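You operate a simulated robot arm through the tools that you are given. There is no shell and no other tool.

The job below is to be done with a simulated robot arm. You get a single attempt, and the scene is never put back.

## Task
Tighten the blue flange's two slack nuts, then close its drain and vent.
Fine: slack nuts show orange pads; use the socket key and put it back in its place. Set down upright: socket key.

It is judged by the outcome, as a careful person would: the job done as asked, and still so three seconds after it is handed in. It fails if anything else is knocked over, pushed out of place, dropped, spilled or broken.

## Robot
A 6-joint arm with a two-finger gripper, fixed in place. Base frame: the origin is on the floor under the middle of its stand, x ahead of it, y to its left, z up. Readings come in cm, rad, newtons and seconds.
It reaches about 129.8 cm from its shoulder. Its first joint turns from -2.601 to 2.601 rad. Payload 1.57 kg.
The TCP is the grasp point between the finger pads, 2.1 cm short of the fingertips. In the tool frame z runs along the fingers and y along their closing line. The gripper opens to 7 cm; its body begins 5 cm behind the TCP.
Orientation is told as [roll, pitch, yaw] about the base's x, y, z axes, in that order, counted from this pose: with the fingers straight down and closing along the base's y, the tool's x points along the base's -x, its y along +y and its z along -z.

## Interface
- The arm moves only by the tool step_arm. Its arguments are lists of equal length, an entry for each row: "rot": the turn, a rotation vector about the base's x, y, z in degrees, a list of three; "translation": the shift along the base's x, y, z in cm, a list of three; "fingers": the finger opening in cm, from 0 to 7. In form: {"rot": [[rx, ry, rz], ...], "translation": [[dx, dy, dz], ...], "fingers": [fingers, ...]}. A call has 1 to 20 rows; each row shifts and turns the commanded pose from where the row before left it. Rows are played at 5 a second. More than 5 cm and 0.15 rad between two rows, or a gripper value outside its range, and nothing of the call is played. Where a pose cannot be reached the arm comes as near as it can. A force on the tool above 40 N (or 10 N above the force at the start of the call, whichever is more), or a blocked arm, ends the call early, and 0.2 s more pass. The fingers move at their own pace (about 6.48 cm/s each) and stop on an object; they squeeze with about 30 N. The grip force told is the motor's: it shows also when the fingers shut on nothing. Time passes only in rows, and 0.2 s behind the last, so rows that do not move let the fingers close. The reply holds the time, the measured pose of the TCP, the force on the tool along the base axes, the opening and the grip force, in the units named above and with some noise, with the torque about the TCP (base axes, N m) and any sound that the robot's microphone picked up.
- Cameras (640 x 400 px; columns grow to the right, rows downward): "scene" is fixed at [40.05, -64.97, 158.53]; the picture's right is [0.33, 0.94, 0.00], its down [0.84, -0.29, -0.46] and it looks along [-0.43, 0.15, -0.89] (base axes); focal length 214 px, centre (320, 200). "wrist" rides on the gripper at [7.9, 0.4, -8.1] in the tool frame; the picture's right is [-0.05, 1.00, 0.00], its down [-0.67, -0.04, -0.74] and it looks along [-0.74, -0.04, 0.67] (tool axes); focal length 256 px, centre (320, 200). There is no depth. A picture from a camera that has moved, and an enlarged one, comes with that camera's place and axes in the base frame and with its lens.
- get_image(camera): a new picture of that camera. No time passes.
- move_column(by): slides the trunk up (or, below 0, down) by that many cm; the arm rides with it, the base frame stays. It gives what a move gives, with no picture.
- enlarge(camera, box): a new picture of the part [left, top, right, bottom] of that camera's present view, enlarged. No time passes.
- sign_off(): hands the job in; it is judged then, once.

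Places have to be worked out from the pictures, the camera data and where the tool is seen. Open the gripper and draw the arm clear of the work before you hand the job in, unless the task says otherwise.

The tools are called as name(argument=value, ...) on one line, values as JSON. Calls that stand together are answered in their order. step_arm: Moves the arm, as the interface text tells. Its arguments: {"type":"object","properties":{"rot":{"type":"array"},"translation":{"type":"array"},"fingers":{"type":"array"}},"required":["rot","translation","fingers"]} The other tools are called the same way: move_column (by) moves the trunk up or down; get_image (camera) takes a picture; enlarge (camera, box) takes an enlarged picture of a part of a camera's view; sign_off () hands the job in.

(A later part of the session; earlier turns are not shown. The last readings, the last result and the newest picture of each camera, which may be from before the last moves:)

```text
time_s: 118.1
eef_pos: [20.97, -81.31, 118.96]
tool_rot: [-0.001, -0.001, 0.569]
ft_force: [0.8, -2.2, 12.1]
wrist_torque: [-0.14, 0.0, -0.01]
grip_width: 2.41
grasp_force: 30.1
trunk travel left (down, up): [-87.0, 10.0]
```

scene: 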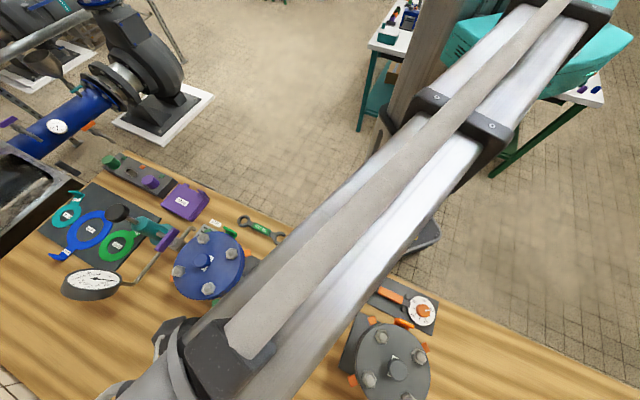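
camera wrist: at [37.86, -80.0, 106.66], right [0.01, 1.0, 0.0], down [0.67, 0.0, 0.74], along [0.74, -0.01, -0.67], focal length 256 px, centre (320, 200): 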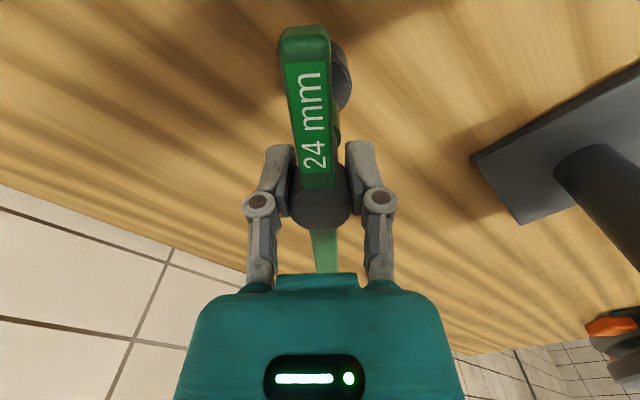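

Contact found. I ease up 0.1 cm, then relax the squeeze to a few newtons so that the key rests on the nut by its own weight.

move_column(by=0.1)

step_arm(rot=[[0, 0, 0], [0, 0, 0], [0, 0, 0]], translation=[[0, 0, 0], [0, 0, 0], [0, 0, 0]], fingers=[2.0, 2.0, 2.0])

get_image(camera="wrist")

```text
time_s: 118.6
eef_pos: [21.04, -81.31, 118.93]
tool_rot: [0.0, -0.003, 0.568]
ft_force: [-1.1, 0.3, -0.8]
wrist_torque: [0.09, 0.07, -0.01]
grip_width: 2.41
grasp_force: 30.1
trunk travel left (down, up): [-87.1, 9.9]
```

```text
time_s: 119.4
eef_pos: [21.04, -81.5, 118.79]
tool_rot: [-0.001, 0.002, 0.569]
ft_force: [0.1, 0.6, -2.4]
wrist_torque: [0.03, -0.04, -0.01]
grip_width: 2.42
grasp_force: 29.8
trunk travel left (down, up): [-87.1, 9.9]
```

```text
taken
camera wrist: at [14.09, -85.25, 126.89], right [-0.49, 0.87, 0.0], down [0.58, 0.33, 0.74], along [0.65, 0.37, -0.67], focal length 256 px, centre (320, 200)
```

wrist: 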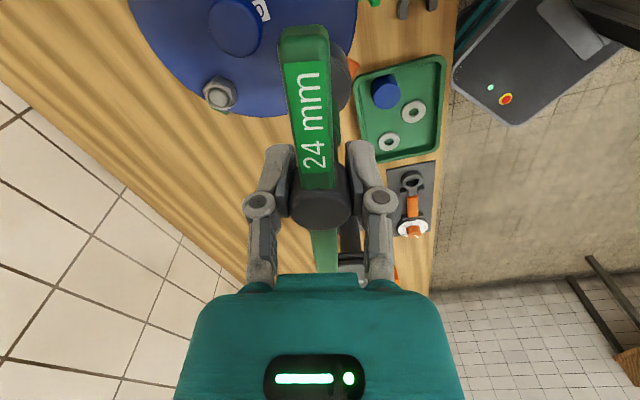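

The squeeze did not relax at 2.0. I command just under the hub width (2.38, then 2.42) to find a light grip.

step_arm(rot=[[0, 0, 0], [0, 0, 0], [0, 0, 0]], translation=[[0, 0, 0], [0, 0, 0], [0, 0, 0]], fingers=[2.36, 2.36, 2.36])

step_arm(rot=[[0, 0, 0], [0, 0, 0], [0, 0, 0]], translation=[[0, 0, 0], [0, 0, 0], [0, 0, 0]], fingers=[2.42, 2.42, 2.42])

get_image(camera="wrist")

```text
time_s: 120.2
eef_pos: [21.07, -81.47, 118.88]
tool_rot: [0.001, 0.0, 0.568]
ft_force: [-0.3, -0.1, -1.0]
wrist_torque: [-0.03, 0.05, -0.01]
grip_width: 2.49
grasp_force: 14.5
trunk travel left (down, up): [-87.1, 9.9]
```

```text
time_s: 121.0
eef_pos: [21.04, -81.33, 118.93]
tool_rot: [-0.001, 0.0, 0.569]
ft_force: [0.7, -0.3, 0.2]
wrist_torque: [0.0, 0.02, 0.0]
grip_width: 2.51
grasp_force: 0.9
trunk travel left (down, up): [-87.1, 9.9]
```

```text
taken
camera wrist: at [14.08, -85.22, 126.9], right [-0.49, 0.87, 0.0], down [0.58, 0.33, 0.74], along [0.65, 0.37, -0.67], focal length 256 px, centre (320, 200)
```

wrist: 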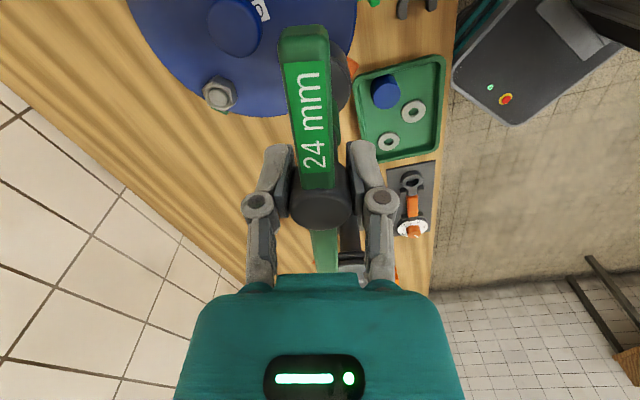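

Now the grip force is only ~1 N and the key rests on the nut by itself. I set about 3 N of squeeze and turn slowly clockwise, checking for the key to drop.

step_arm(rot=[[0, 0, 0], [0, 0, -2], [0, 0, -2], [0, 0, -2], [0, 0, -2], [0, 0, -2], [0, 0, -2], [0, 0, 0]], translation=[[0, 0, 0], [0, 0, 0], [0, 0, 0], [0, 0, 0], [0, 0, 0], [0, 0, 0], [0, 0, 0], [0, 0, 0]], fingers=[2.41, 2.41, 2.41, 2.41, 2.41, 2.41, 2.41, 2.41])

get_image(camera="wrist")

enlarge(camera="scene", box=[200, 220, 250, 262])

```text
time_s: 122.8
eef_pos: [20.96, -81.45, 118.95]
tool_rot: [-0.001, 0.001, 0.36]
ft_force: [0.0, 0.1, 0.5]
wrist_torque: [0.0, 0.01, -0.01]
grip_width: 2.5
grasp_force: 0.6
trunk travel left (down, up): [-87.1, 9.9]
```

```text
taken
camera wrist: at [13.41, -83.71, 126.91], right [-0.3, 0.95, 0.0], down [0.64, 0.2, 0.74], along [0.71, 0.22, -0.67], focal length 256 px, centre (320, 200)
```

wrist: 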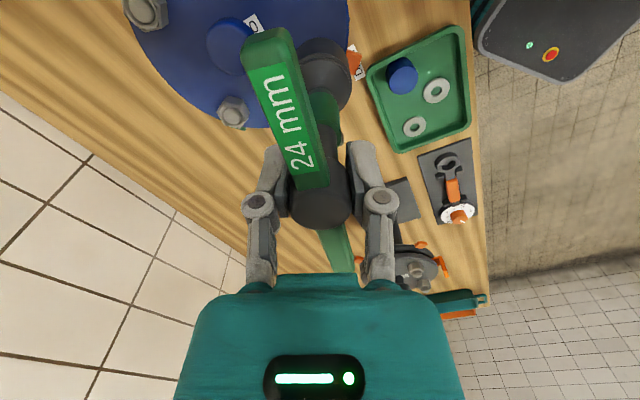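

```text
9.52 times, centred on (225, 241) of scene
camera zoom: at [40.05, -64.97, 158.53], right [0.33, 0.94, 0.0], down [0.84, -0.29, -0.46], along [-0.43, 0.15, -0.89], focal length 2043 px, centre (1225, -190)
```

zoom: 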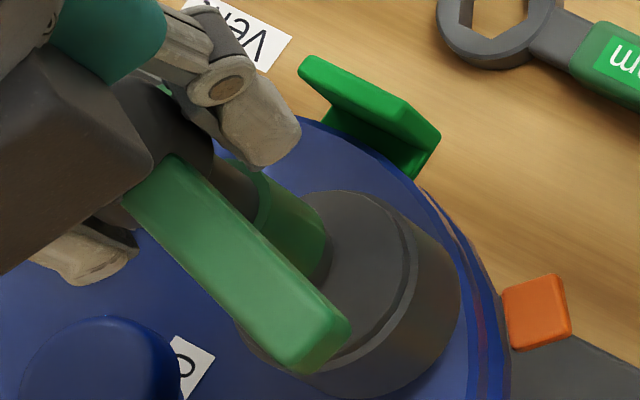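

The key stayed put while the loose fingers turned around the hub, so it stands freely on the nut. I keep turning: the pad edges will soon meet the T-bar and turn it positively while gravity can let it drop.

step_arm(rot=[[0, 0, -2], [0, 0, -2], [0, 0, -2], [0, 0, -2], [0, 0, -2], [0, 0, -2], [0, 0, -2], [0, 0, 0]], translation=[[0, 0, 0], [0, 0, 0], [0, 0, 0], [0, 0, 0], [0, 0, 0], [0, 0, 0], [0, 0, 0], [0, 0, 0]], fingers=[2.42, 2.42, 2.42, 2.42, 2.42, 2.42, 2.42, 2.42])

get_image(camera="wrist")

enlarge(camera="scene", box=[200, 220, 250, 262])

```text
time_s: 124.6
eef_pos: [21.04, -81.27, 118.94]
tool_rot: [-0.001, 0.001, 0.115]
ft_force: [0.8, 0.5, -0.7]
wrist_torque: [0.0, 0.03, 0.02]
grip_width: 2.52
grasp_force: 0.7
trunk travel left (down, up): [-87.1, 9.9]
```

```text
taken
camera wrist: at [13.08, -81.82, 126.91], right [-0.06, 1.0, 0.0], down [0.67, 0.04, 0.74], along [0.74, 0.05, -0.67], focal length 256 px, centre (320, 200)
```

wrist: 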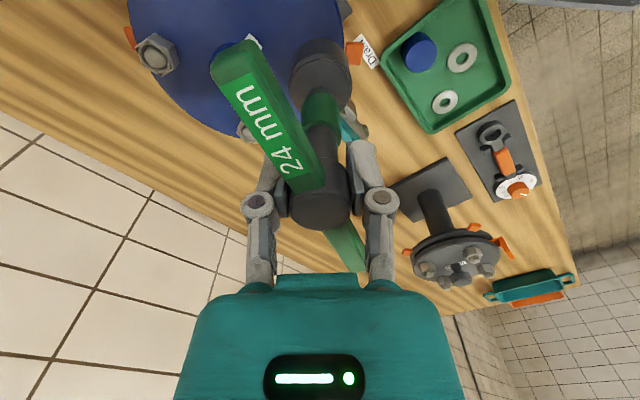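

```text
9.52 times, centred on (225, 241) of scene
camera zoom: at [40.05, -64.97, 158.53], right [0.33, 0.94, 0.0], down [0.84, -0.29, -0.46], along [-0.43, 0.15, -0.89], focal length 2043 px, centre (1225, -190)
```

zoom: 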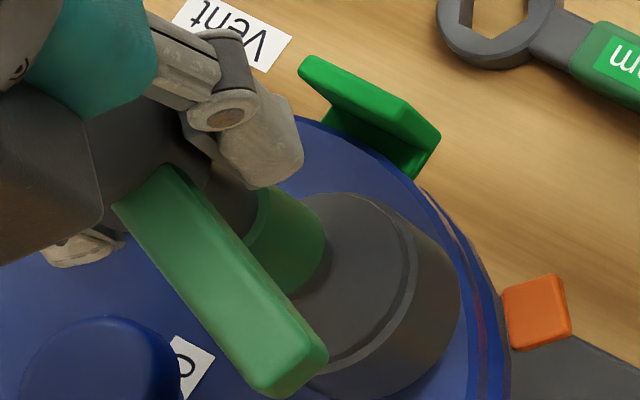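

The bar is just starting to be driven (lag about 21°). I continue turning in small steps and watch for a drop.

step_arm(rot=[[0, 0, -2], [0, 0, -2], [0, 0, -2], [0, 0, -2], [0, 0, -2], [0, 0, 0]], translation=[[0, 0, 0], [0, 0, 0], [0, 0, 0], [0, 0, 0], [0, 0, 0], [0, 0, 0]], fingers=[2.44, 2.44, 2.44, 2.44, 2.44, 2.44])

get_image(camera="wrist")

enlarge(camera="scene", box=[200, 220, 250, 262])

```text
time_s: 126.0
eef_pos: [21.05, -81.35, 118.9]
tool_rot: [0.001, 0.0, -0.059]
ft_force: [0.0, 0.0, 0.6]
wrist_torque: [0.01, 0.0, -0.01]
grip_width: 2.51
grasp_force: 0.9
trunk travel left (down, up): [-87.1, 9.9]
```

```text
taken
camera wrist: at [13.1, -80.45, 126.91], right [0.11, 0.99, 0.0], down [0.66, -0.07, 0.74], along [0.74, -0.08, -0.67], focal length 256 px, centre (320, 200)
```

wrist: 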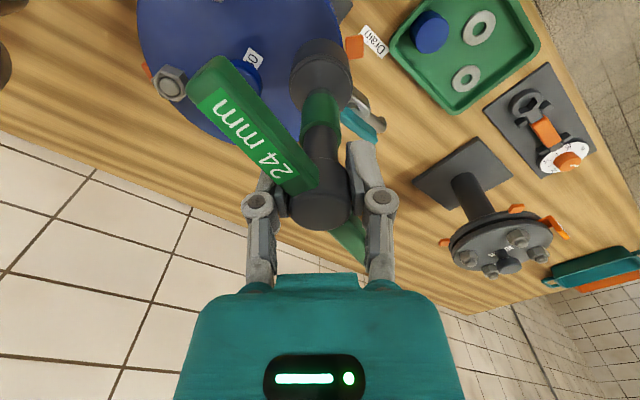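

```text
9.52 times, centred on (225, 241) of scene
camera zoom: at [40.05, -64.97, 158.53], right [0.33, 0.94, 0.0], down [0.84, -0.29, -0.46], along [-0.43, 0.15, -0.89], focal length 2043 px, centre (1225, -190)
```

zoom: 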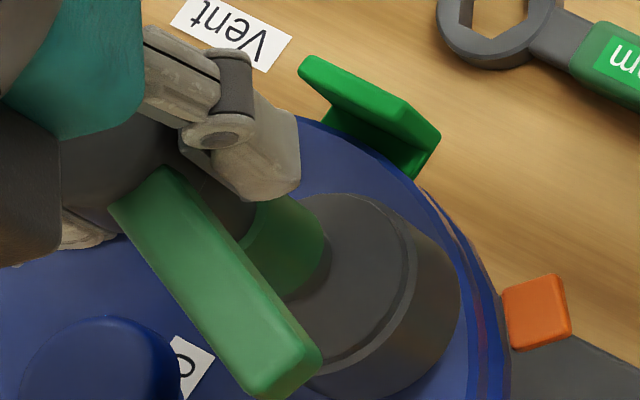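

step_arm(rot=[[0, 0, -2], [0, 0, -2], [0, 0, -2], [0, 0, -2], [0, 0, -2], [0, 0, 0]], translation=[[0, 0, 0], [0, 0, 0], [0, 0, 0], [0, 0, 0], [0, 0, 0], [0, 0, 0]], fingers=[2.44, 2.44, 2.44, 2.44, 2.44, 2.44])

enlarge(camera="wrist", box=[180, 20, 420, 260])

enlarge(camera="scene", box=[200, 220, 250, 262])

```text
time_s: 127.4
eef_pos: [21.04, -81.49, 119.02]
tool_rot: [0.0, 0.0, -0.235]
ft_force: [0.5, 0.3, -0.7]
wrist_torque: [0.0, -0.02, -0.02]
grip_width: 2.52
grasp_force: 0.7
trunk travel left (down, up): [-87.1, 9.9]
```

```text
1.67 times, centred on (300, 140) of wrist
camera zoom: at [13.35, -79.1, 126.9], right [0.28, 0.96, 0.0], down [0.64, -0.19, 0.74], along [0.71, -0.21, -0.67], focal length 427 px, centre (353, 300)
```

zoom: 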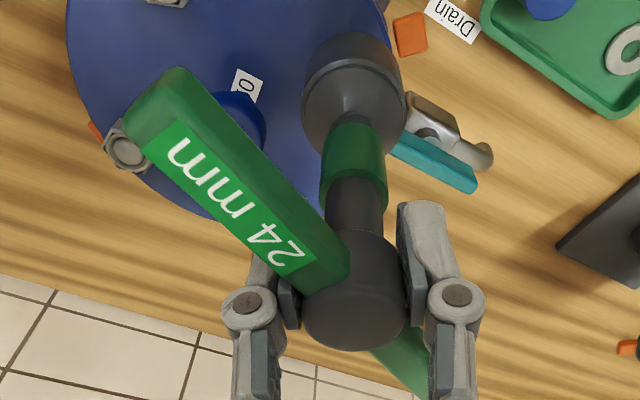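

```text
9.52 times, centred on (225, 241) of scene
camera zoom: at [40.05, -64.97, 158.53], right [0.33, 0.94, 0.0], down [0.84, -0.29, -0.46], along [-0.43, 0.15, -0.89], focal length 2043 px, centre (1225, -190)
```

zoom: 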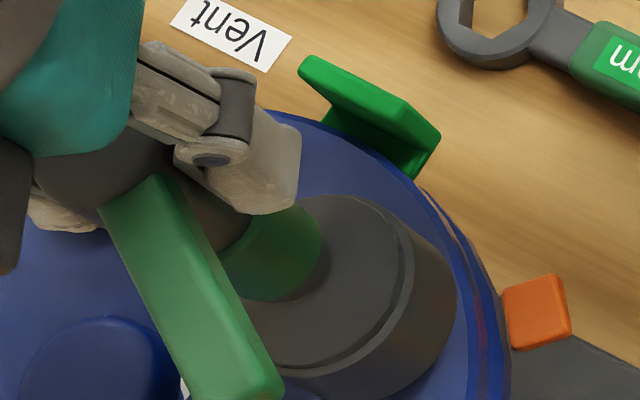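

The bar now turns with the hand (lag about 33°). I continue.

step_arm(rot=[[0, 0, -2], [0, 0, -2], [0, 0, -2], [0, 0, -2], [0, 0, -2], [0, 0, 0]], translation=[[0, 0, 0], [0, 0, 0], [0, 0, 0], [0, 0, 0], [0, 0, 0], [0, 0, 0]], fingers=[2.44, 2.44, 2.44, 2.44, 2.44, 2.44])

enlarge(camera="wrist", box=[180, 20, 420, 260])

enlarge(camera="scene", box=[200, 220, 250, 262])

```text
time_s: 128.8
eef_pos: [21.01, -81.46, 118.86]
tool_rot: [0.0, 0.001, -0.407]
ft_force: [-0.3, -0.3, 0.7]
wrist_torque: [0.03, 0.02, -0.02]
grip_width: 2.5
grasp_force: 0.8
trunk travel left (down, up): [-87.1, 9.9]
```

```text
1.67 times, centred on (300, 140) of wrist
camera zoom: at [13.84, -77.77, 126.91], right [0.45, 0.9, 0.0], down [0.6, -0.3, 0.74], along [0.67, -0.33, -0.67], focal length 427 px, centre (353, 300)
```

zoom: 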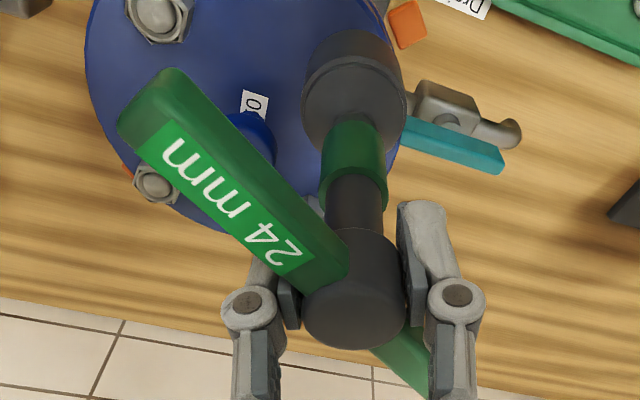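

```text
9.52 times, centred on (225, 241) of scene
camera zoom: at [40.05, -64.97, 158.53], right [0.33, 0.94, 0.0], down [0.84, -0.29, -0.46], along [-0.43, 0.15, -0.89], focal length 2043 px, centre (1225, -190)
```

zoom: 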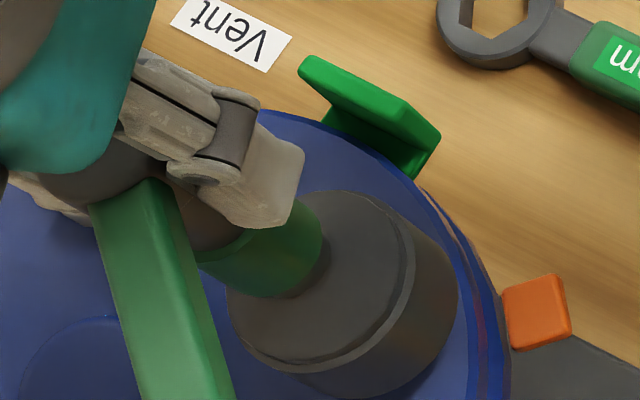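

step_arm(rot=[[0, 0, -2], [0, 0, -2], [0, 0, -2], [0, 0, -2], [0, 0, -2], [0, 0, 0]], translation=[[0, 0, 0], [0, 0, 0], [0, 0, 0], [0, 0, 0], [0, 0, 0], [0, 0, 0]], fingers=[2.44, 2.44, 2.44, 2.44, 2.44, 2.44])

enlarge(camera="wrist", box=[180, 20, 420, 260])

enlarge(camera="scene", box=[200, 220, 250, 262])

```text
time_s: 130.2
eef_pos: [21.1, -81.34, 118.91]
tool_rot: [0.002, 0.001, -0.583]
ft_force: [-0.1, 0.4, -0.9]
wrist_torque: [0.06, 0.0, 0.03]
grip_width: 2.53
grasp_force: 15.1
trunk travel left (down, up): [-87.1, 9.9]
```

```text
1.67 times, centred on (300, 140) of wrist
camera zoom: at [14.63, -76.57, 126.91], right [0.59, 0.8, 0.0], down [0.54, -0.4, 0.74], along [0.6, -0.44, -0.67], focal length 427 px, centre (353, 300)
```

zoom: 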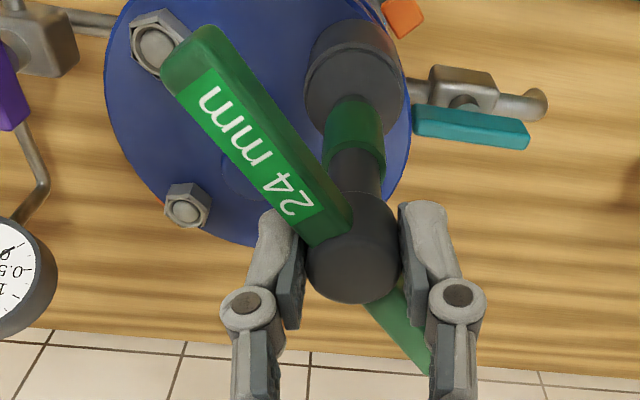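

```text
9.52 times, centred on (225, 241) of scene
camera zoom: at [40.05, -64.97, 158.53], right [0.33, 0.94, 0.0], down [0.84, -0.29, -0.46], along [-0.43, 0.15, -0.89], focal length 2043 px, centre (1225, -190)
```

zoom: 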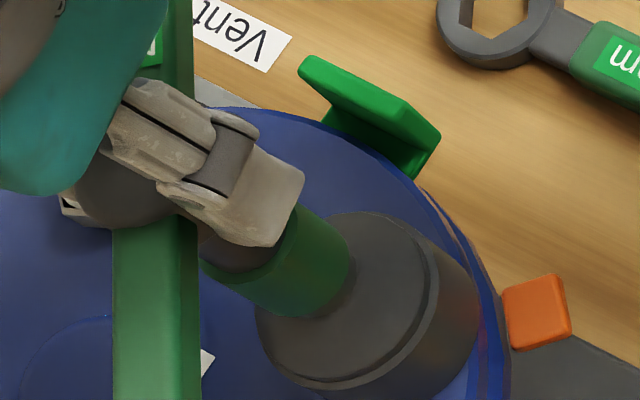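

The key has dropped onto nut A with the bar at about 0° — the socket is engaged. I open the fingers, and look at how it sits.

step_arm(rot=[[0, 0, 0], [0, 0, 0], [0, 0, 0]], translation=[[0, 0, 0], [0, 0, 0], [0, 0, 0]], fingers=[3.0, 4.0, 4.5])

get_image(camera="wrist")

enlarge(camera="scene", box=[200, 220, 250, 262])

```text
time_s: 131.0
eef_pos: [21.08, -81.42, 118.99]
tool_rot: [0.0, 0.001, -0.582]
ft_force: [-0.2, -0.1, 0.4]
wrist_torque: [0.01, -0.01, -0.02]
grip_width: 4.48
grasp_force: 0.0
trunk travel left (down, up): [-87.1, 9.9]
```

```text
taken
camera wrist: at [14.61, -76.58, 126.91], right [0.59, 0.8, 0.0], down [0.54, -0.4, 0.74], along [0.6, -0.44, -0.67], focal length 256 px, centre (320, 200)
```

wrist: 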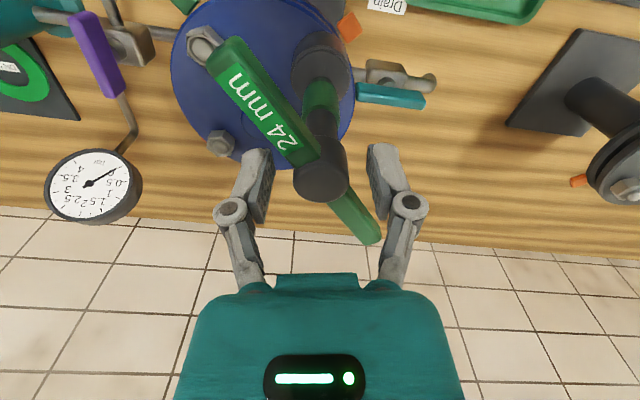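

```text
9.52 times, centred on (225, 241) of scene
camera zoom: at [40.05, -64.97, 158.53], right [0.33, 0.94, 0.0], down [0.84, -0.29, -0.46], along [-0.43, 0.15, -0.89], focal length 2043 px, centre (1225, -190)
```

zoom: 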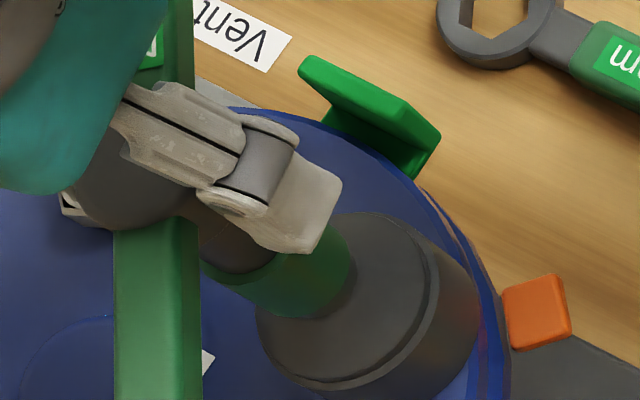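

Engaged and standing. I turn the hand to line up with the bar and lower 1.3 cm to regrip the hub at the right height.

step_arm(rot=[[0, 0, 6.7], [0, 0, 6.7], [0, 0, 6.7], [0, 0, 6.7], [0, 0, 6.6], [0, 0, 0]], translation=[[0, 0, 0], [0, 0, 0], [0, 0, 0], [0, 0, 0], [0, 0, 0], [0, 0, 0]], fingers=[4.8, 4.8, 4.8, 4.8, 4.8, 4.8])

get_image(camera="wrist")

enlarge(camera="wrist", box=[220, 0, 420, 290])

```text
time_s: 132.4
eef_pos: [21.01, -81.27, 118.94]
tool_rot: [0.001, 0.0, 0.003]
ft_force: [0.5, -0.2, -0.2]
wrist_torque: [0.0, -0.02, 0.02]
grip_width: 4.78
grasp_force: 0.0
trunk travel left (down, up): [-87.1, 9.9]
```

```text
taken
camera wrist: at [13.07, -80.82, 126.91], right [0.05, 1.0, 0.0], down [0.67, -0.03, 0.74], along [0.74, -0.04, -0.67], focal length 256 px, centre (320, 200)
```

wrist: 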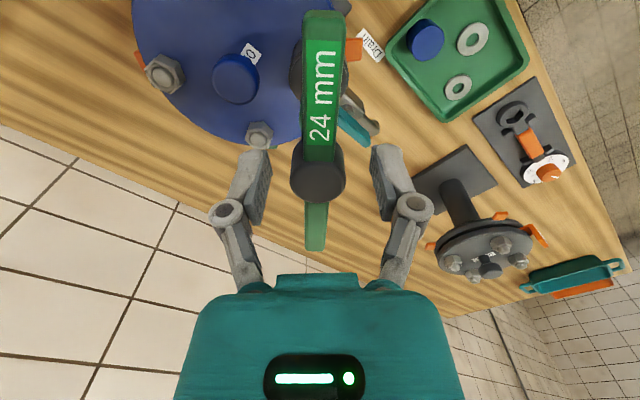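

```text
1.38 times, centred on (320, 145) of wrist
camera zoom: at [13.07, -80.82, 126.91], right [0.05, 1.0, 0.0], down [0.67, -0.03, 0.74], along [0.74, -0.04, -0.67], focal length 353 px, centre (320, 276)
```

zoom: 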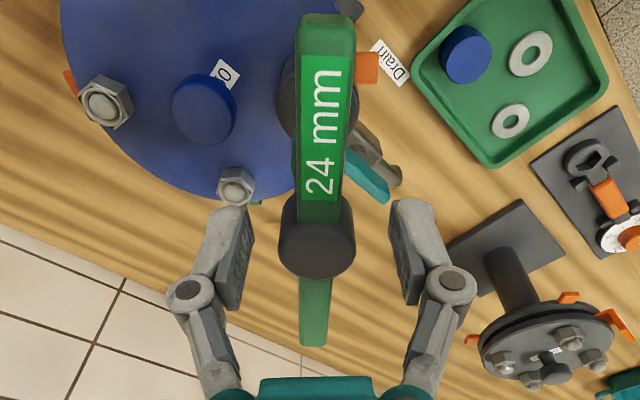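

The bar points to -5° now and the hub sits at the nut's felt centre. I align the hand, lower 1.5 cm, and close firmly on the hub.

step_arm(rot=[[0, 0, -5.2], [0, 0, 0]], translation=[[0.08, -0.1, 0], [0, 0, 0]], fingers=[4.8, 4.8])

move_column(by=-1.5)

step_arm(rot=[[0, 0, 0], [0, 0, 0], [0, 0, 0], [0, 0, 0], [0, 0, 0]], translation=[[0, 0, 0], [0, 0, 0], [0, 0, 0], [0, 0, 0], [0, 0, 0]], fingers=[3.5, 2.6, 1.5, 0, 0])

get_image(camera="wrist")

```text
time_s: 133.0
eef_pos: [21.09, -81.34, 118.86]
tool_rot: [0.001, 0.0, -0.09]
ft_force: [0.1, 0.1, 0.0]
wrist_torque: [0.02, -0.01, -0.02]
grip_width: 4.82
grasp_force: 0.0
trunk travel left (down, up): [-87.1, 9.9]
```

```text
time_s: 133.6
eef_pos: [21.13, -81.48, 117.39]
tool_rot: [0.0, 0.001, -0.091]
ft_force: [-0.1, -0.4, 0.2]
wrist_torque: [-0.01, 0.01, 0.0]
grip_width: 4.81
grasp_force: 0.1
trunk travel left (down, up): [-85.6, 11.4]
```

```text
time_s: 134.8
eef_pos: [21.19, -81.4, 117.37]
tool_rot: [0.0, 0.001, -0.09]
ft_force: [-1.6, -0.2, -0.1]
wrist_torque: [0.02, 0.03, 0.0]
grip_width: 2.45
grasp_force: 30.1
trunk travel left (down, up): [-85.6, 11.4]
```

```text
taken
camera wrist: at [13.2, -80.2, 125.41], right [0.14, 0.99, 0.0], down [0.66, -0.1, 0.74], along [0.74, -0.11, -0.67], focal length 256 px, centre (320, 200)
```

wrist: 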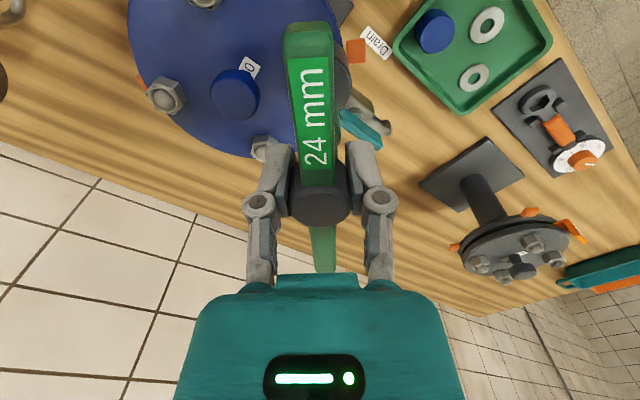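

Gripped with small side forces. I turn 15° clockwise and read the torque.

step_arm(rot=[[0, 0, -3], [0, 0, -3], [0, 0, -3], [0, 0, -3], [0, 0, -3], [0, 0, 0]], translation=[[0, 0, 0], [0, 0, 0], [0, 0, 0], [0, 0, 0], [0, 0, 0], [0, 0, 0]], fingers=[0, 0, 0, 0, 0, 0])

get_image(camera="wrist")

enlarge(camera="scene", box=[200, 220, 250, 262])

```text
time_s: 136.2
eef_pos: [21.1, -81.39, 117.27]
tool_rot: [0.001, 0.0, -0.354]
ft_force: [1.9, 0.0, 1.1]
wrist_torque: [-0.08, -0.15, 0.1]
grip_width: 2.41
grasp_force: 30.3
trunk travel left (down, up): [-85.6, 11.4]
```

```text
taken
camera wrist: at [13.77, -78.18, 125.41], right [0.39, 0.92, 0.0], down [0.61, -0.26, 0.75], along [0.68, -0.29, -0.67], focal length 256 px, centre (320, 200)
```

wrist: 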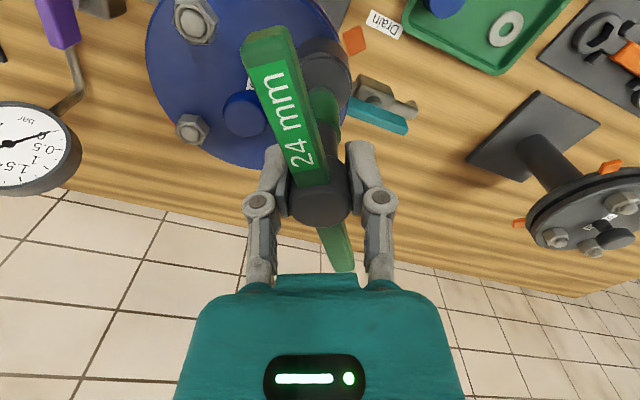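

```text
9.52 times, centred on (225, 241) of scene
camera zoom: at [40.05, -64.97, 158.53], right [0.33, 0.94, 0.0], down [0.84, -0.29, -0.46], along [-0.43, 0.15, -0.89], focal length 2043 px, centre (1225, -190)
```

zoom: 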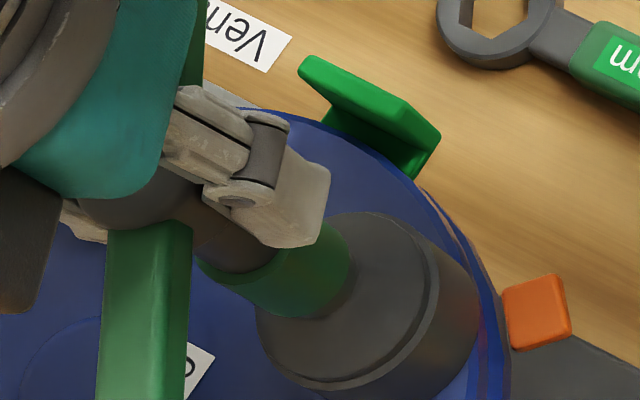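

The hub slips in the grip at about 0.1 Nm, so I continue until the pads bear on the T-bar, then drive it positively.

step_arm(rot=[[0, 0, -3], [0, 0, -3], [0, 0, -3], [0, 0, -3], [0, 0, -3], [0, 0, 0]], translation=[[0, 0, 0], [0, 0, 0], [0, 0, 0], [0, 0, 0], [0, 0, 0], [0, 0, 0]], fingers=[0, 0, 0, 0, 0, 0])

get_image(camera="wrist")

enlarge(camera="scene", box=[200, 220, 250, 262])

```text
time_s: 137.6
eef_pos: [21.11, -81.32, 117.33]
tool_rot: [-0.001, 0.0, -0.615]
ft_force: [0.0, -0.3, -0.4]
wrist_torque: [-0.04, -0.03, 0.15]
grip_width: 2.45
grasp_force: 30.4
trunk travel left (down, up): [-85.6, 11.4]
```

```text
taken
camera wrist: at [14.83, -76.38, 125.41], right [0.62, 0.79, 0.0], down [0.52, -0.41, 0.74], along [0.58, -0.46, -0.67], focal length 256 px, centre (320, 200)
```

wrist: 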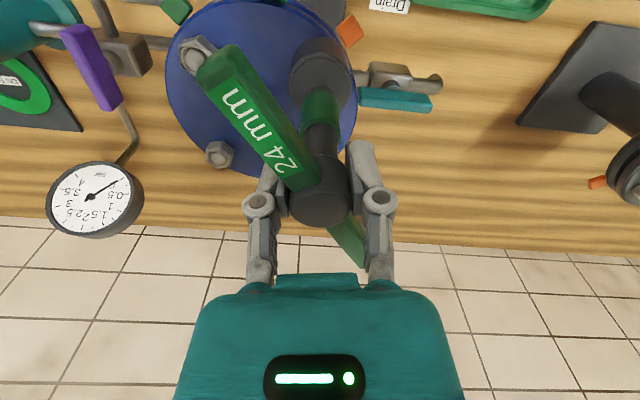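

```text
9.52 times, centred on (225, 241) of scene
camera zoom: at [40.05, -64.97, 158.53], right [0.33, 0.94, 0.0], down [0.84, -0.29, -0.46], along [-0.43, 0.15, -0.89], focal length 2043 px, centre (1225, -190)
```

zoom: 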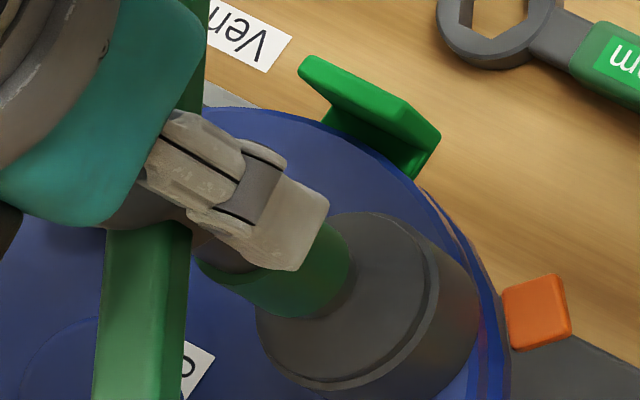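

step_arm(rot=[[0, 0, -3], [0, 0, -3], [0, 0, -3], [0, 0, -3], [0, 0, -3], [0, 0, -3], [0, 0, 0]], translation=[[0, 0, 0], [0, 0, 0], [0, 0, 0], [0, 0, 0], [0, 0, 0], [0, 0, 0], [0, 0, 0]], fingers=[0, 0, 0, 0, 0, 0, 0])

get_image(camera="wrist")

enlarge(camera="scene", box=[200, 220, 250, 262])

```text
time_s: 139.2
eef_pos: [21.17, -81.45, 117.42]
tool_rot: [0.0, 0.0, -0.928]
ft_force: [4.0, 3.2, -0.2]
wrist_torque: [0.13, -0.37, 0.42]
grip_width: 2.45
grasp_force: 30.1
trunk travel left (down, up): [-85.6, 11.4]
```

```text
taken
camera wrist: at [16.68, -74.73, 125.41], right [0.83, 0.56, 0.0], down [0.37, -0.55, 0.74], along [0.41, -0.62, -0.67], focal length 256 px, centre (320, 200)
```

wrist: 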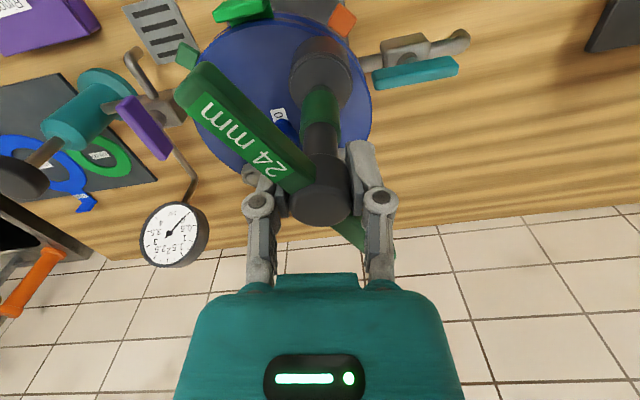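

```text
9.52 times, centred on (225, 241) of scene
camera zoom: at [40.05, -64.97, 158.53], right [0.33, 0.94, 0.0], down [0.84, -0.29, -0.46], along [-0.43, 0.15, -0.89], focal length 2043 px, centre (1225, -190)
```

zoom: 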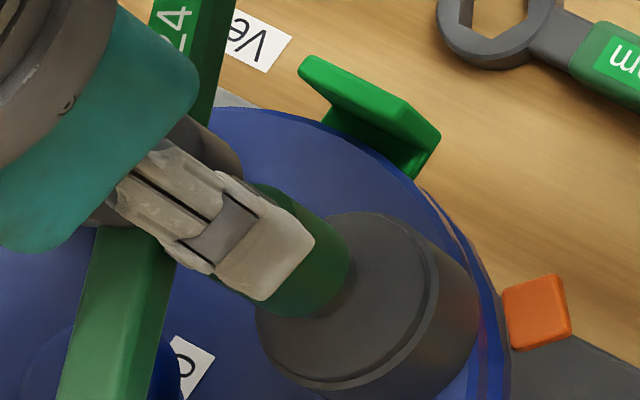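

Now the T-bar is driven (0.42 Nm) and the nut turns with it. I continue clockwise, watching the pad's colour.

step_arm(rot=[[0, 0, -3], [0, 0, -3], [0, 0, -3], [0, 0, -3], [0, 0, -3], [0, 0, -3], [0, 0, 0]], translation=[[0, 0, 0], [0, 0, 0], [0, 0, 0], [0, 0, 0], [0, 0, 0], [0, 0, 0], [0, 0, 0]], fingers=[0, 0, 0, 0, 0, 0, 0])

get_image(camera="wrist")

enlarge(camera="scene", box=[200, 220, 250, 262])

```text
time_s: 140.8
eef_pos: [21.17, -81.4, 117.38]
tool_rot: [-0.001, -0.001, -1.243]
ft_force: [4.4, -1.7, 2.1]
wrist_torque: [-0.1, -0.32, 0.67]
grip_width: 2.47
grasp_force: 30.0
trunk travel left (down, up): [-85.6, 11.4]
```

```text
taken
camera wrist: at [18.94, -73.67, 125.41], right [0.96, 0.27, 0.0], down [0.18, -0.64, 0.75], along [0.2, -0.72, -0.67], focal length 256 px, centre (320, 200)
```

wrist: 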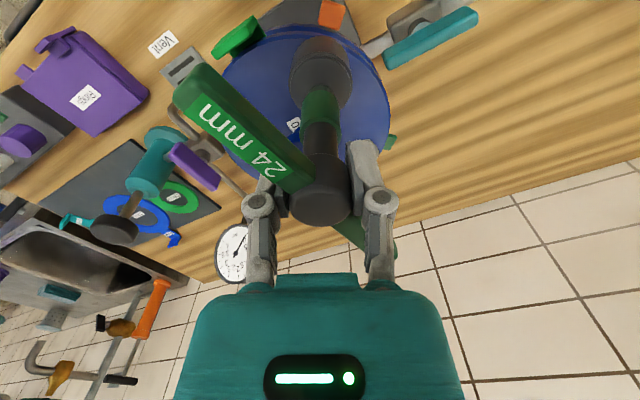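

```text
9.52 times, centred on (225, 241) of scene
camera zoom: at [40.05, -64.97, 158.53], right [0.33, 0.94, 0.0], down [0.84, -0.29, -0.46], along [-0.43, 0.15, -0.89], focal length 2043 px, centre (1225, -190)
```

zoom: 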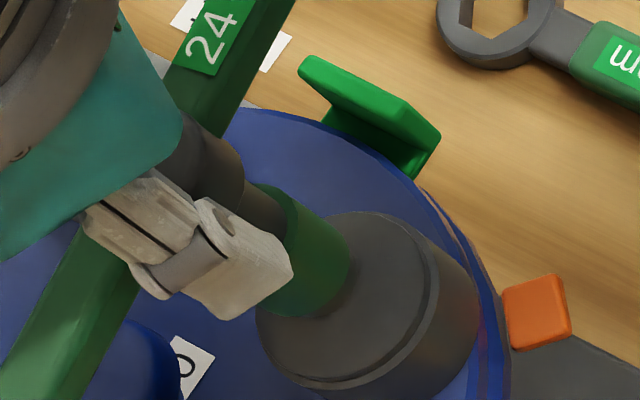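

The torque rises (0.67 Nm) as the nut tightens; pad still orange. I continue by another 15°.

step_arm(rot=[[0, 0, -3], [0, 0, -3], [0, 0, -3], [0, 0, -3], [0, 0, -3], [0, 0, 0]], translation=[[0, 0, 0], [0, 0, 0], [0, 0, 0], [0, 0, 0], [0, 0, 0], [0, 0, 0]], fingers=[0, 0, 0, 0, 0, 0])

get_image(camera="wrist")

enlarge(camera="scene", box=[200, 220, 250, 262])

```text
time_s: 142.2
eef_pos: [21.2, -81.42, 117.46]
tool_rot: [0.001, 0.0, -1.504]
ft_force: [5.5, 1.2, 1.5]
wrist_torque: [-0.01, -0.29, 0.99]
grip_width: 2.51
grasp_force: 29.3
trunk travel left (down, up): [-85.6, 11.4]
```

```text
taken
camera wrist: at [20.98, -73.39, 125.41], right [1.0, 0.01, 0.0], down [0.01, -0.67, 0.74], along [0.01, -0.74, -0.67], focal length 256 px, centre (320, 200)
```

wrist: 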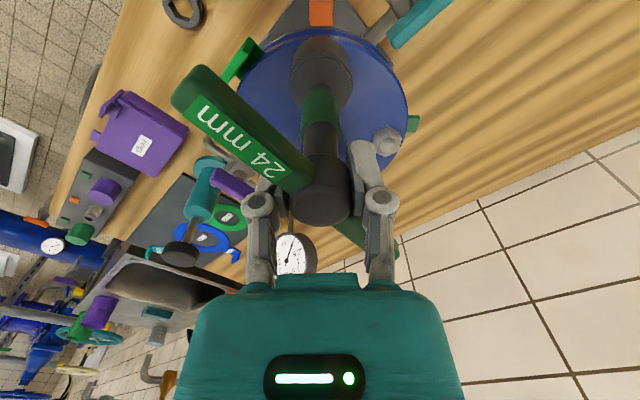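

```text
9.52 times, centred on (225, 241) of scene
camera zoom: at [40.05, -64.97, 158.53], right [0.33, 0.94, 0.0], down [0.84, -0.29, -0.46], along [-0.43, 0.15, -0.89], focal length 2043 px, centre (1225, -190)
```

zoom: 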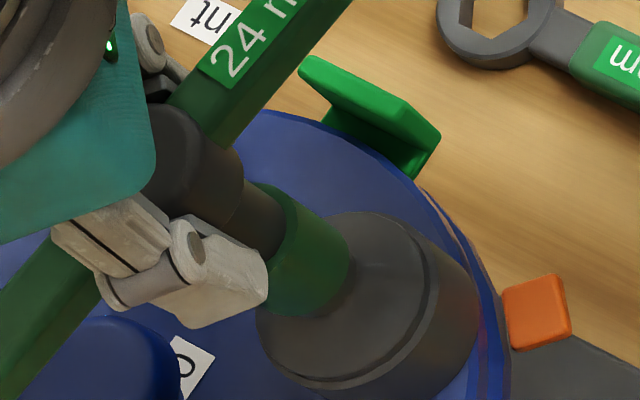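

Torque 0.99 Nm, pad still orange. I go on in a smaller step, watching the finger opening.

step_arm(rot=[[0, 0, -3], [0, 0, -3], [0, 0, -3], [0, 0, 0]], translation=[[0, 0, 0], [0, 0, 0], [0, 0, 0], [0, 0, 0]], fingers=[0, 0, 0, 0])

enlarge(camera="wrist", box=[160, 20, 420, 300])

enlarge(camera="scene", box=[200, 220, 250, 262])

```text
time_s: 143.2
eef_pos: [21.1, -81.45, 117.34]
tool_rot: [-0.002, 0.0, -1.661]
ft_force: [4.4, 0.7, -0.1]
wrist_torque: [0.16, -0.11, 1.18]
grip_width: 2.52
grasp_force: 30.3
trunk travel left (down, up): [-85.6, 11.4]
```

```text
1.43 times, centred on (290, 160) of wrist
camera zoom: at [22.21, -73.47, 125.41], right [0.99, -0.14, 0.0], down [-0.1, -0.66, 0.74], along [-0.11, -0.74, -0.67], focal length 366 px, centre (363, 257)
```

zoom: 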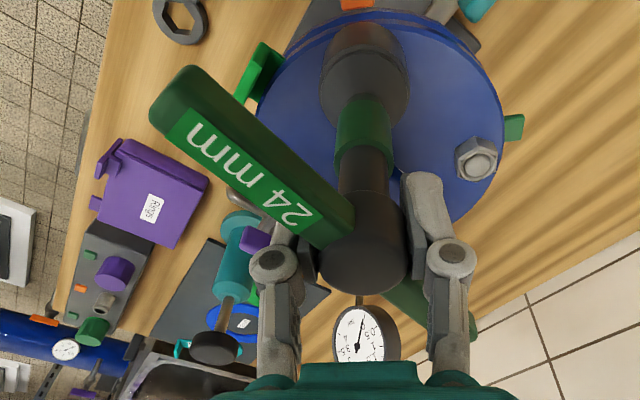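

```text
9.52 times, centred on (225, 241) of scene
camera zoom: at [40.05, -64.97, 158.53], right [0.33, 0.94, 0.0], down [0.84, -0.29, -0.46], along [-0.43, 0.15, -0.89], focal length 2043 px, centre (1225, -190)
```

zoom: 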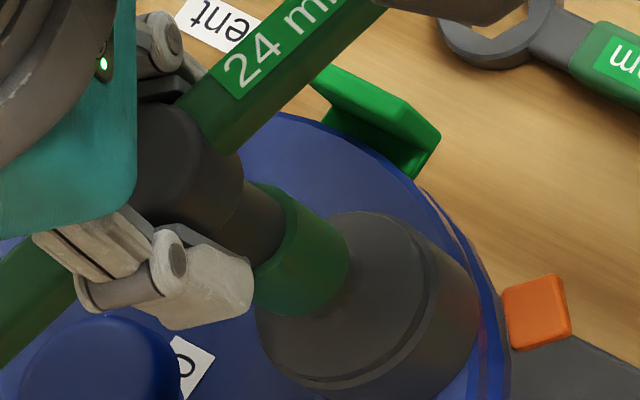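

Torque 1.18 Nm, fingers holding. I continue in 9° steps.

step_arm(rot=[[0, 0, -3], [0, 0, -3], [0, 0, -3], [0, 0, 0]], translation=[[0, 0, 0], [0, 0, 0], [0, 0, 0], [0, 0, 0]], fingers=[0, 0, 0, 0])

enlarge(camera="wrist", box=[160, 20, 420, 300])

enlarge(camera="scene", box=[200, 220, 250, 262])

```text
time_s: 144.2
eef_pos: [21.16, -81.44, 117.51]
tool_rot: [0.0, 0.0, -1.819]
ft_force: [3.3, 1.4, -0.4]
wrist_torque: [0.19, 0.03, 1.33]
grip_width: 2.54
grasp_force: 29.8
trunk travel left (down, up): [-85.6, 11.4]
```

```text
1.43 times, centred on (290, 160) of wrist
camera zoom: at [23.44, -73.74, 125.41], right [0.95, -0.3, 0.0], down [-0.2, -0.64, 0.74], along [-0.22, -0.71, -0.67], focal length 366 px, centre (363, 257)
```

zoom: 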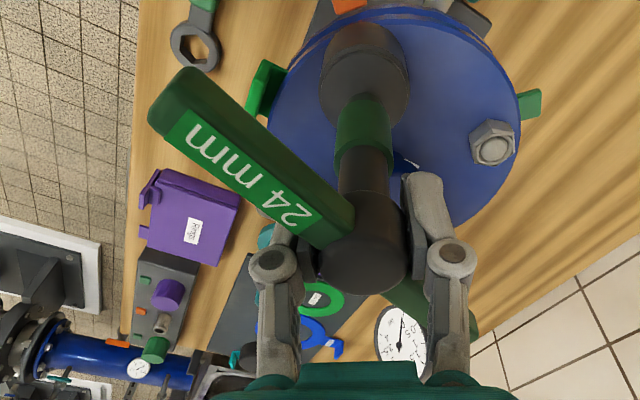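

```text
9.52 times, centred on (225, 241) of scene
camera zoom: at [40.05, -64.97, 158.53], right [0.33, 0.94, 0.0], down [0.84, -0.29, -0.46], along [-0.43, 0.15, -0.89], focal length 2043 px, centre (1225, -190)
```

zoom: 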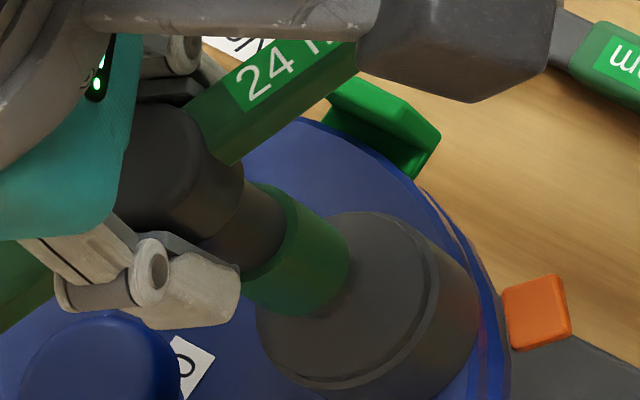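

step_arm(rot=[[0, 0, -3], [0, 0, -3], [0, 0, -3], [0, 0, -3], [0, 0, 0]], translation=[[0, 0, 0], [0, 0, 0], [0, 0, 0], [0, 0, 0], [0, 0, 0]], fingers=[0, 0, 0, 0, 0])

enlarge(camera="wrist", box=[160, 20, 420, 300])

enlarge(camera="scene", box=[200, 220, 250, 262])

```text
time_s: 145.4
eef_pos: [21.1, -81.71, 117.38]
tool_rot: [0.0, -0.002, -2.027]
ft_force: [0.8, 0.7, -1.0]
wrist_torque: [-0.03, -0.05, 1.87]
grip_width: 2.95
grasp_force: 29.7
trunk travel left (down, up): [-85.6, 11.4]
```

```text
1.43 times, centred on (290, 160) of wrist
camera zoom: at [25.0, -74.52, 125.38], right [0.87, -0.49, 0.0], down [-0.33, -0.58, 0.75], along [-0.36, -0.65, -0.67], focal length 366 px, centre (363, 257)
```

zoom: 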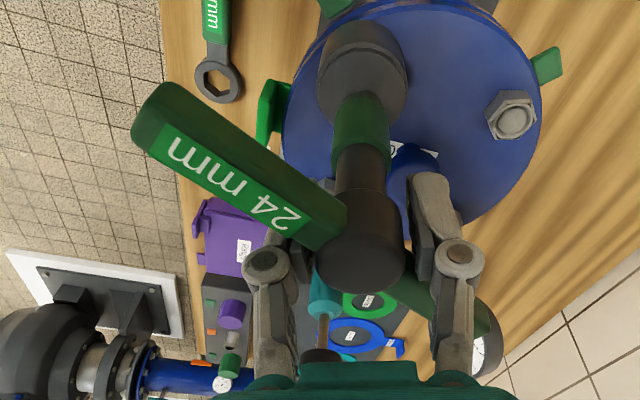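

```text
9.52 times, centred on (225, 241) of scene
camera zoom: at [40.05, -64.97, 158.53], right [0.33, 0.94, 0.0], down [0.84, -0.29, -0.46], along [-0.43, 0.15, -0.89], focal length 2043 px, centre (1225, -190)
```

zoom: 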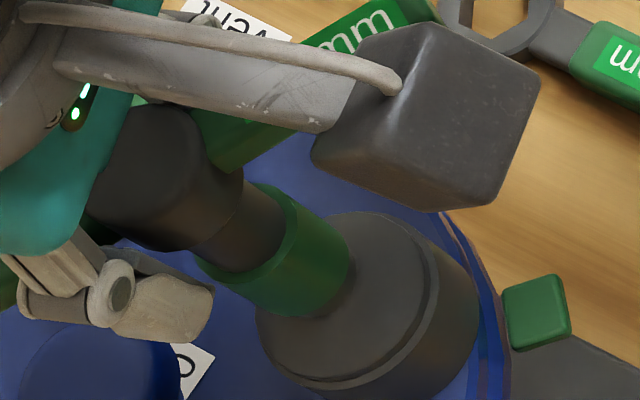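

The pad by nut A has turned green (torque 1.87 Nm), so it is tight. I release by opening the fingers, without turning the key back.

step_arm(rot=[[0, 0, 2], [0, 0, 2], [0, 0, 3], [0, 0, 3], [0, 0, 0]], translation=[[0, 0, 0], [0, 0, 0], [0, 0, 0], [0, 0, 0], [0, 0, 0]], fingers=[3.3, 3.8, 4.5, 5, 5])

get_image(camera="wrist")

enlarge(camera="scene", box=[200, 220, 250, 262])

```text
time_s: 146.6
eef_pos: [21.23, -81.35, 117.55]
tool_rot: [0.0, -0.001, -1.85]
ft_force: [0.1, 0.2, 0.3]
wrist_torque: [0.02, 0.04, 0.0]
grip_width: 5.02
grasp_force: 0.0
trunk travel left (down, up): [-85.6, 11.4]
```

```text
taken
camera wrist: at [23.65, -73.82, 125.41], right [0.94, -0.33, 0.0], down [-0.22, -0.63, 0.74], along [-0.24, -0.7, -0.67], focal length 256 px, centre (320, 200)
```

wrist: 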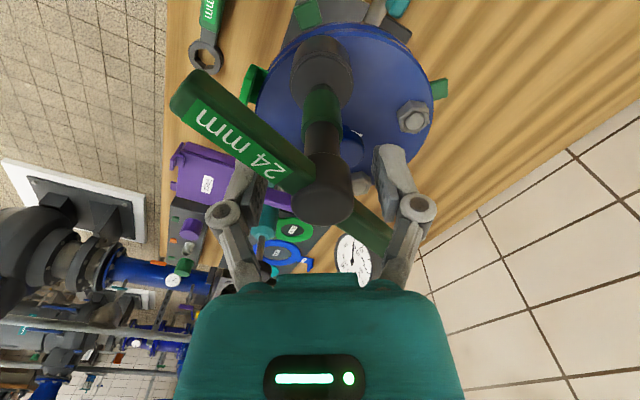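

```text
9.52 times, centred on (225, 241) of scene
camera zoom: at [40.05, -64.97, 158.53], right [0.33, 0.94, 0.0], down [0.84, -0.29, -0.46], along [-0.43, 0.15, -0.89], focal length 2043 px, centre (1225, -190)
```

zoom: 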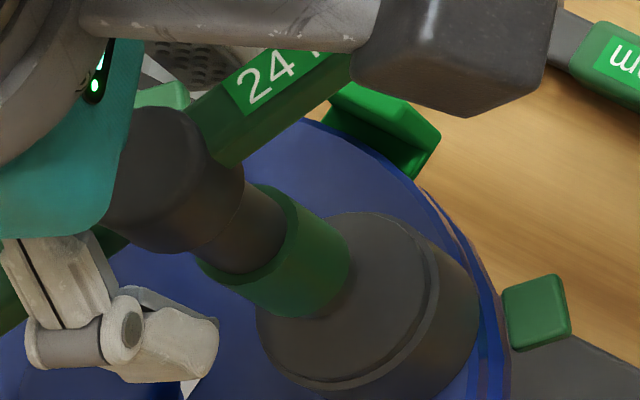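

Nut A's pad stays green. I turn the hand back to line up with the bar (about -72°) to grip the key and lift it off.

step_arm(rot=[[0, 0, 6.8], [0, 0, 6.8], [0, 0, 6.8], [0, 0, 6.8], [0, 0, 6.8], [0, 0, 0]], translation=[[0, 0, 0], [0, 0, 0], [0, 0, 0], [0, 0, 0], [0, 0, 0], [0, 0, 0]], fingers=[5, 5, 5, 5, 5, 5])

get_image(camera="wrist")

```text
time_s: 148.0
eef_pos: [21.15, -81.44, 117.49]
tool_rot: [-0.001, 0.001, -1.259]
ft_force: [0.7, -0.2, 0.2]
wrist_torque: [-0.02, 0.03, 0.0]
grip_width: 5.0
grasp_force: 0.0
trunk travel left (down, up): [-85.6, 11.4]
```

```text
taken
camera wrist: at [18.98, -73.66, 125.41], right [0.97, 0.26, 0.0], down [0.17, -0.64, 0.74], along [0.19, -0.72, -0.67], focal length 256 px, centre (320, 200)
```

wrist: 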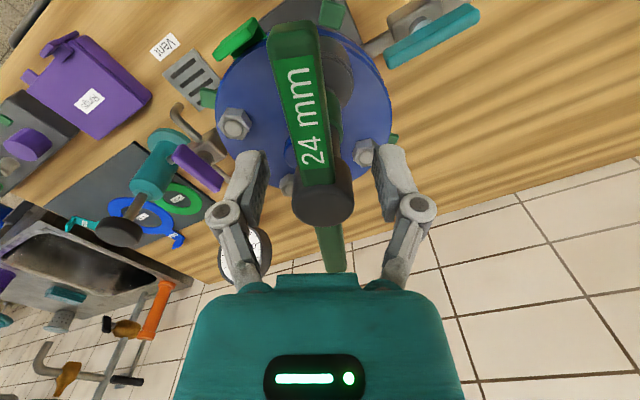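

step_arm(rot=[[0, 0, 3.9], [0, 0, 0], [0, 0, 0], [0, 0, 0], [0, 0, 0], [0, 0, 0]], translation=[[0.04, -0.02, 0], [0, 0, 0], [0, 0, 0], [0, 0, 0], [0, 0, 0], [0, 0, 0]], fingers=[4.5, 3.5, 2.6, 1.5, 0, 0])

move_column(by=0.8)

get_image(camera="wrist")

```text
time_s: 149.4
eef_pos: [21.34, -81.42, 117.49]
tool_rot: [0.0, -0.002, -1.193]
ft_force: [0.8, 0.0, 1.6]
wrist_torque: [-0.02, -0.02, 0.02]
grip_width: 2.39
grasp_force: 30.2
trunk travel left (down, up): [-85.6, 11.4]
```

```text
time_s: 150.0
eef_pos: [21.25, -81.34, 118.3]
tool_rot: [0.001, 0.0, -1.191]
ft_force: [-0.1, 1.0, -2.9]
wrist_torque: [0.07, -0.01, -0.02]
grip_width: 2.43
grasp_force: 30.1
trunk travel left (down, up): [-86.4, 10.6]
```

```text
taken
camera wrist: at [18.54, -73.88, 126.2], right [0.95, 0.32, 0.0], down [0.21, -0.63, 0.74], along [0.24, -0.71, -0.67], focal length 256 px, centre (320, 200)
```

wrist: 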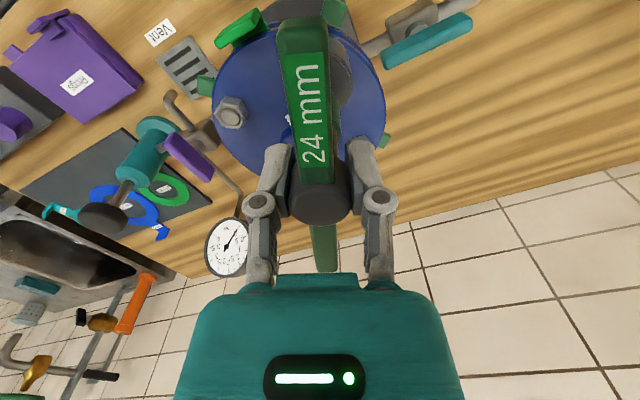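

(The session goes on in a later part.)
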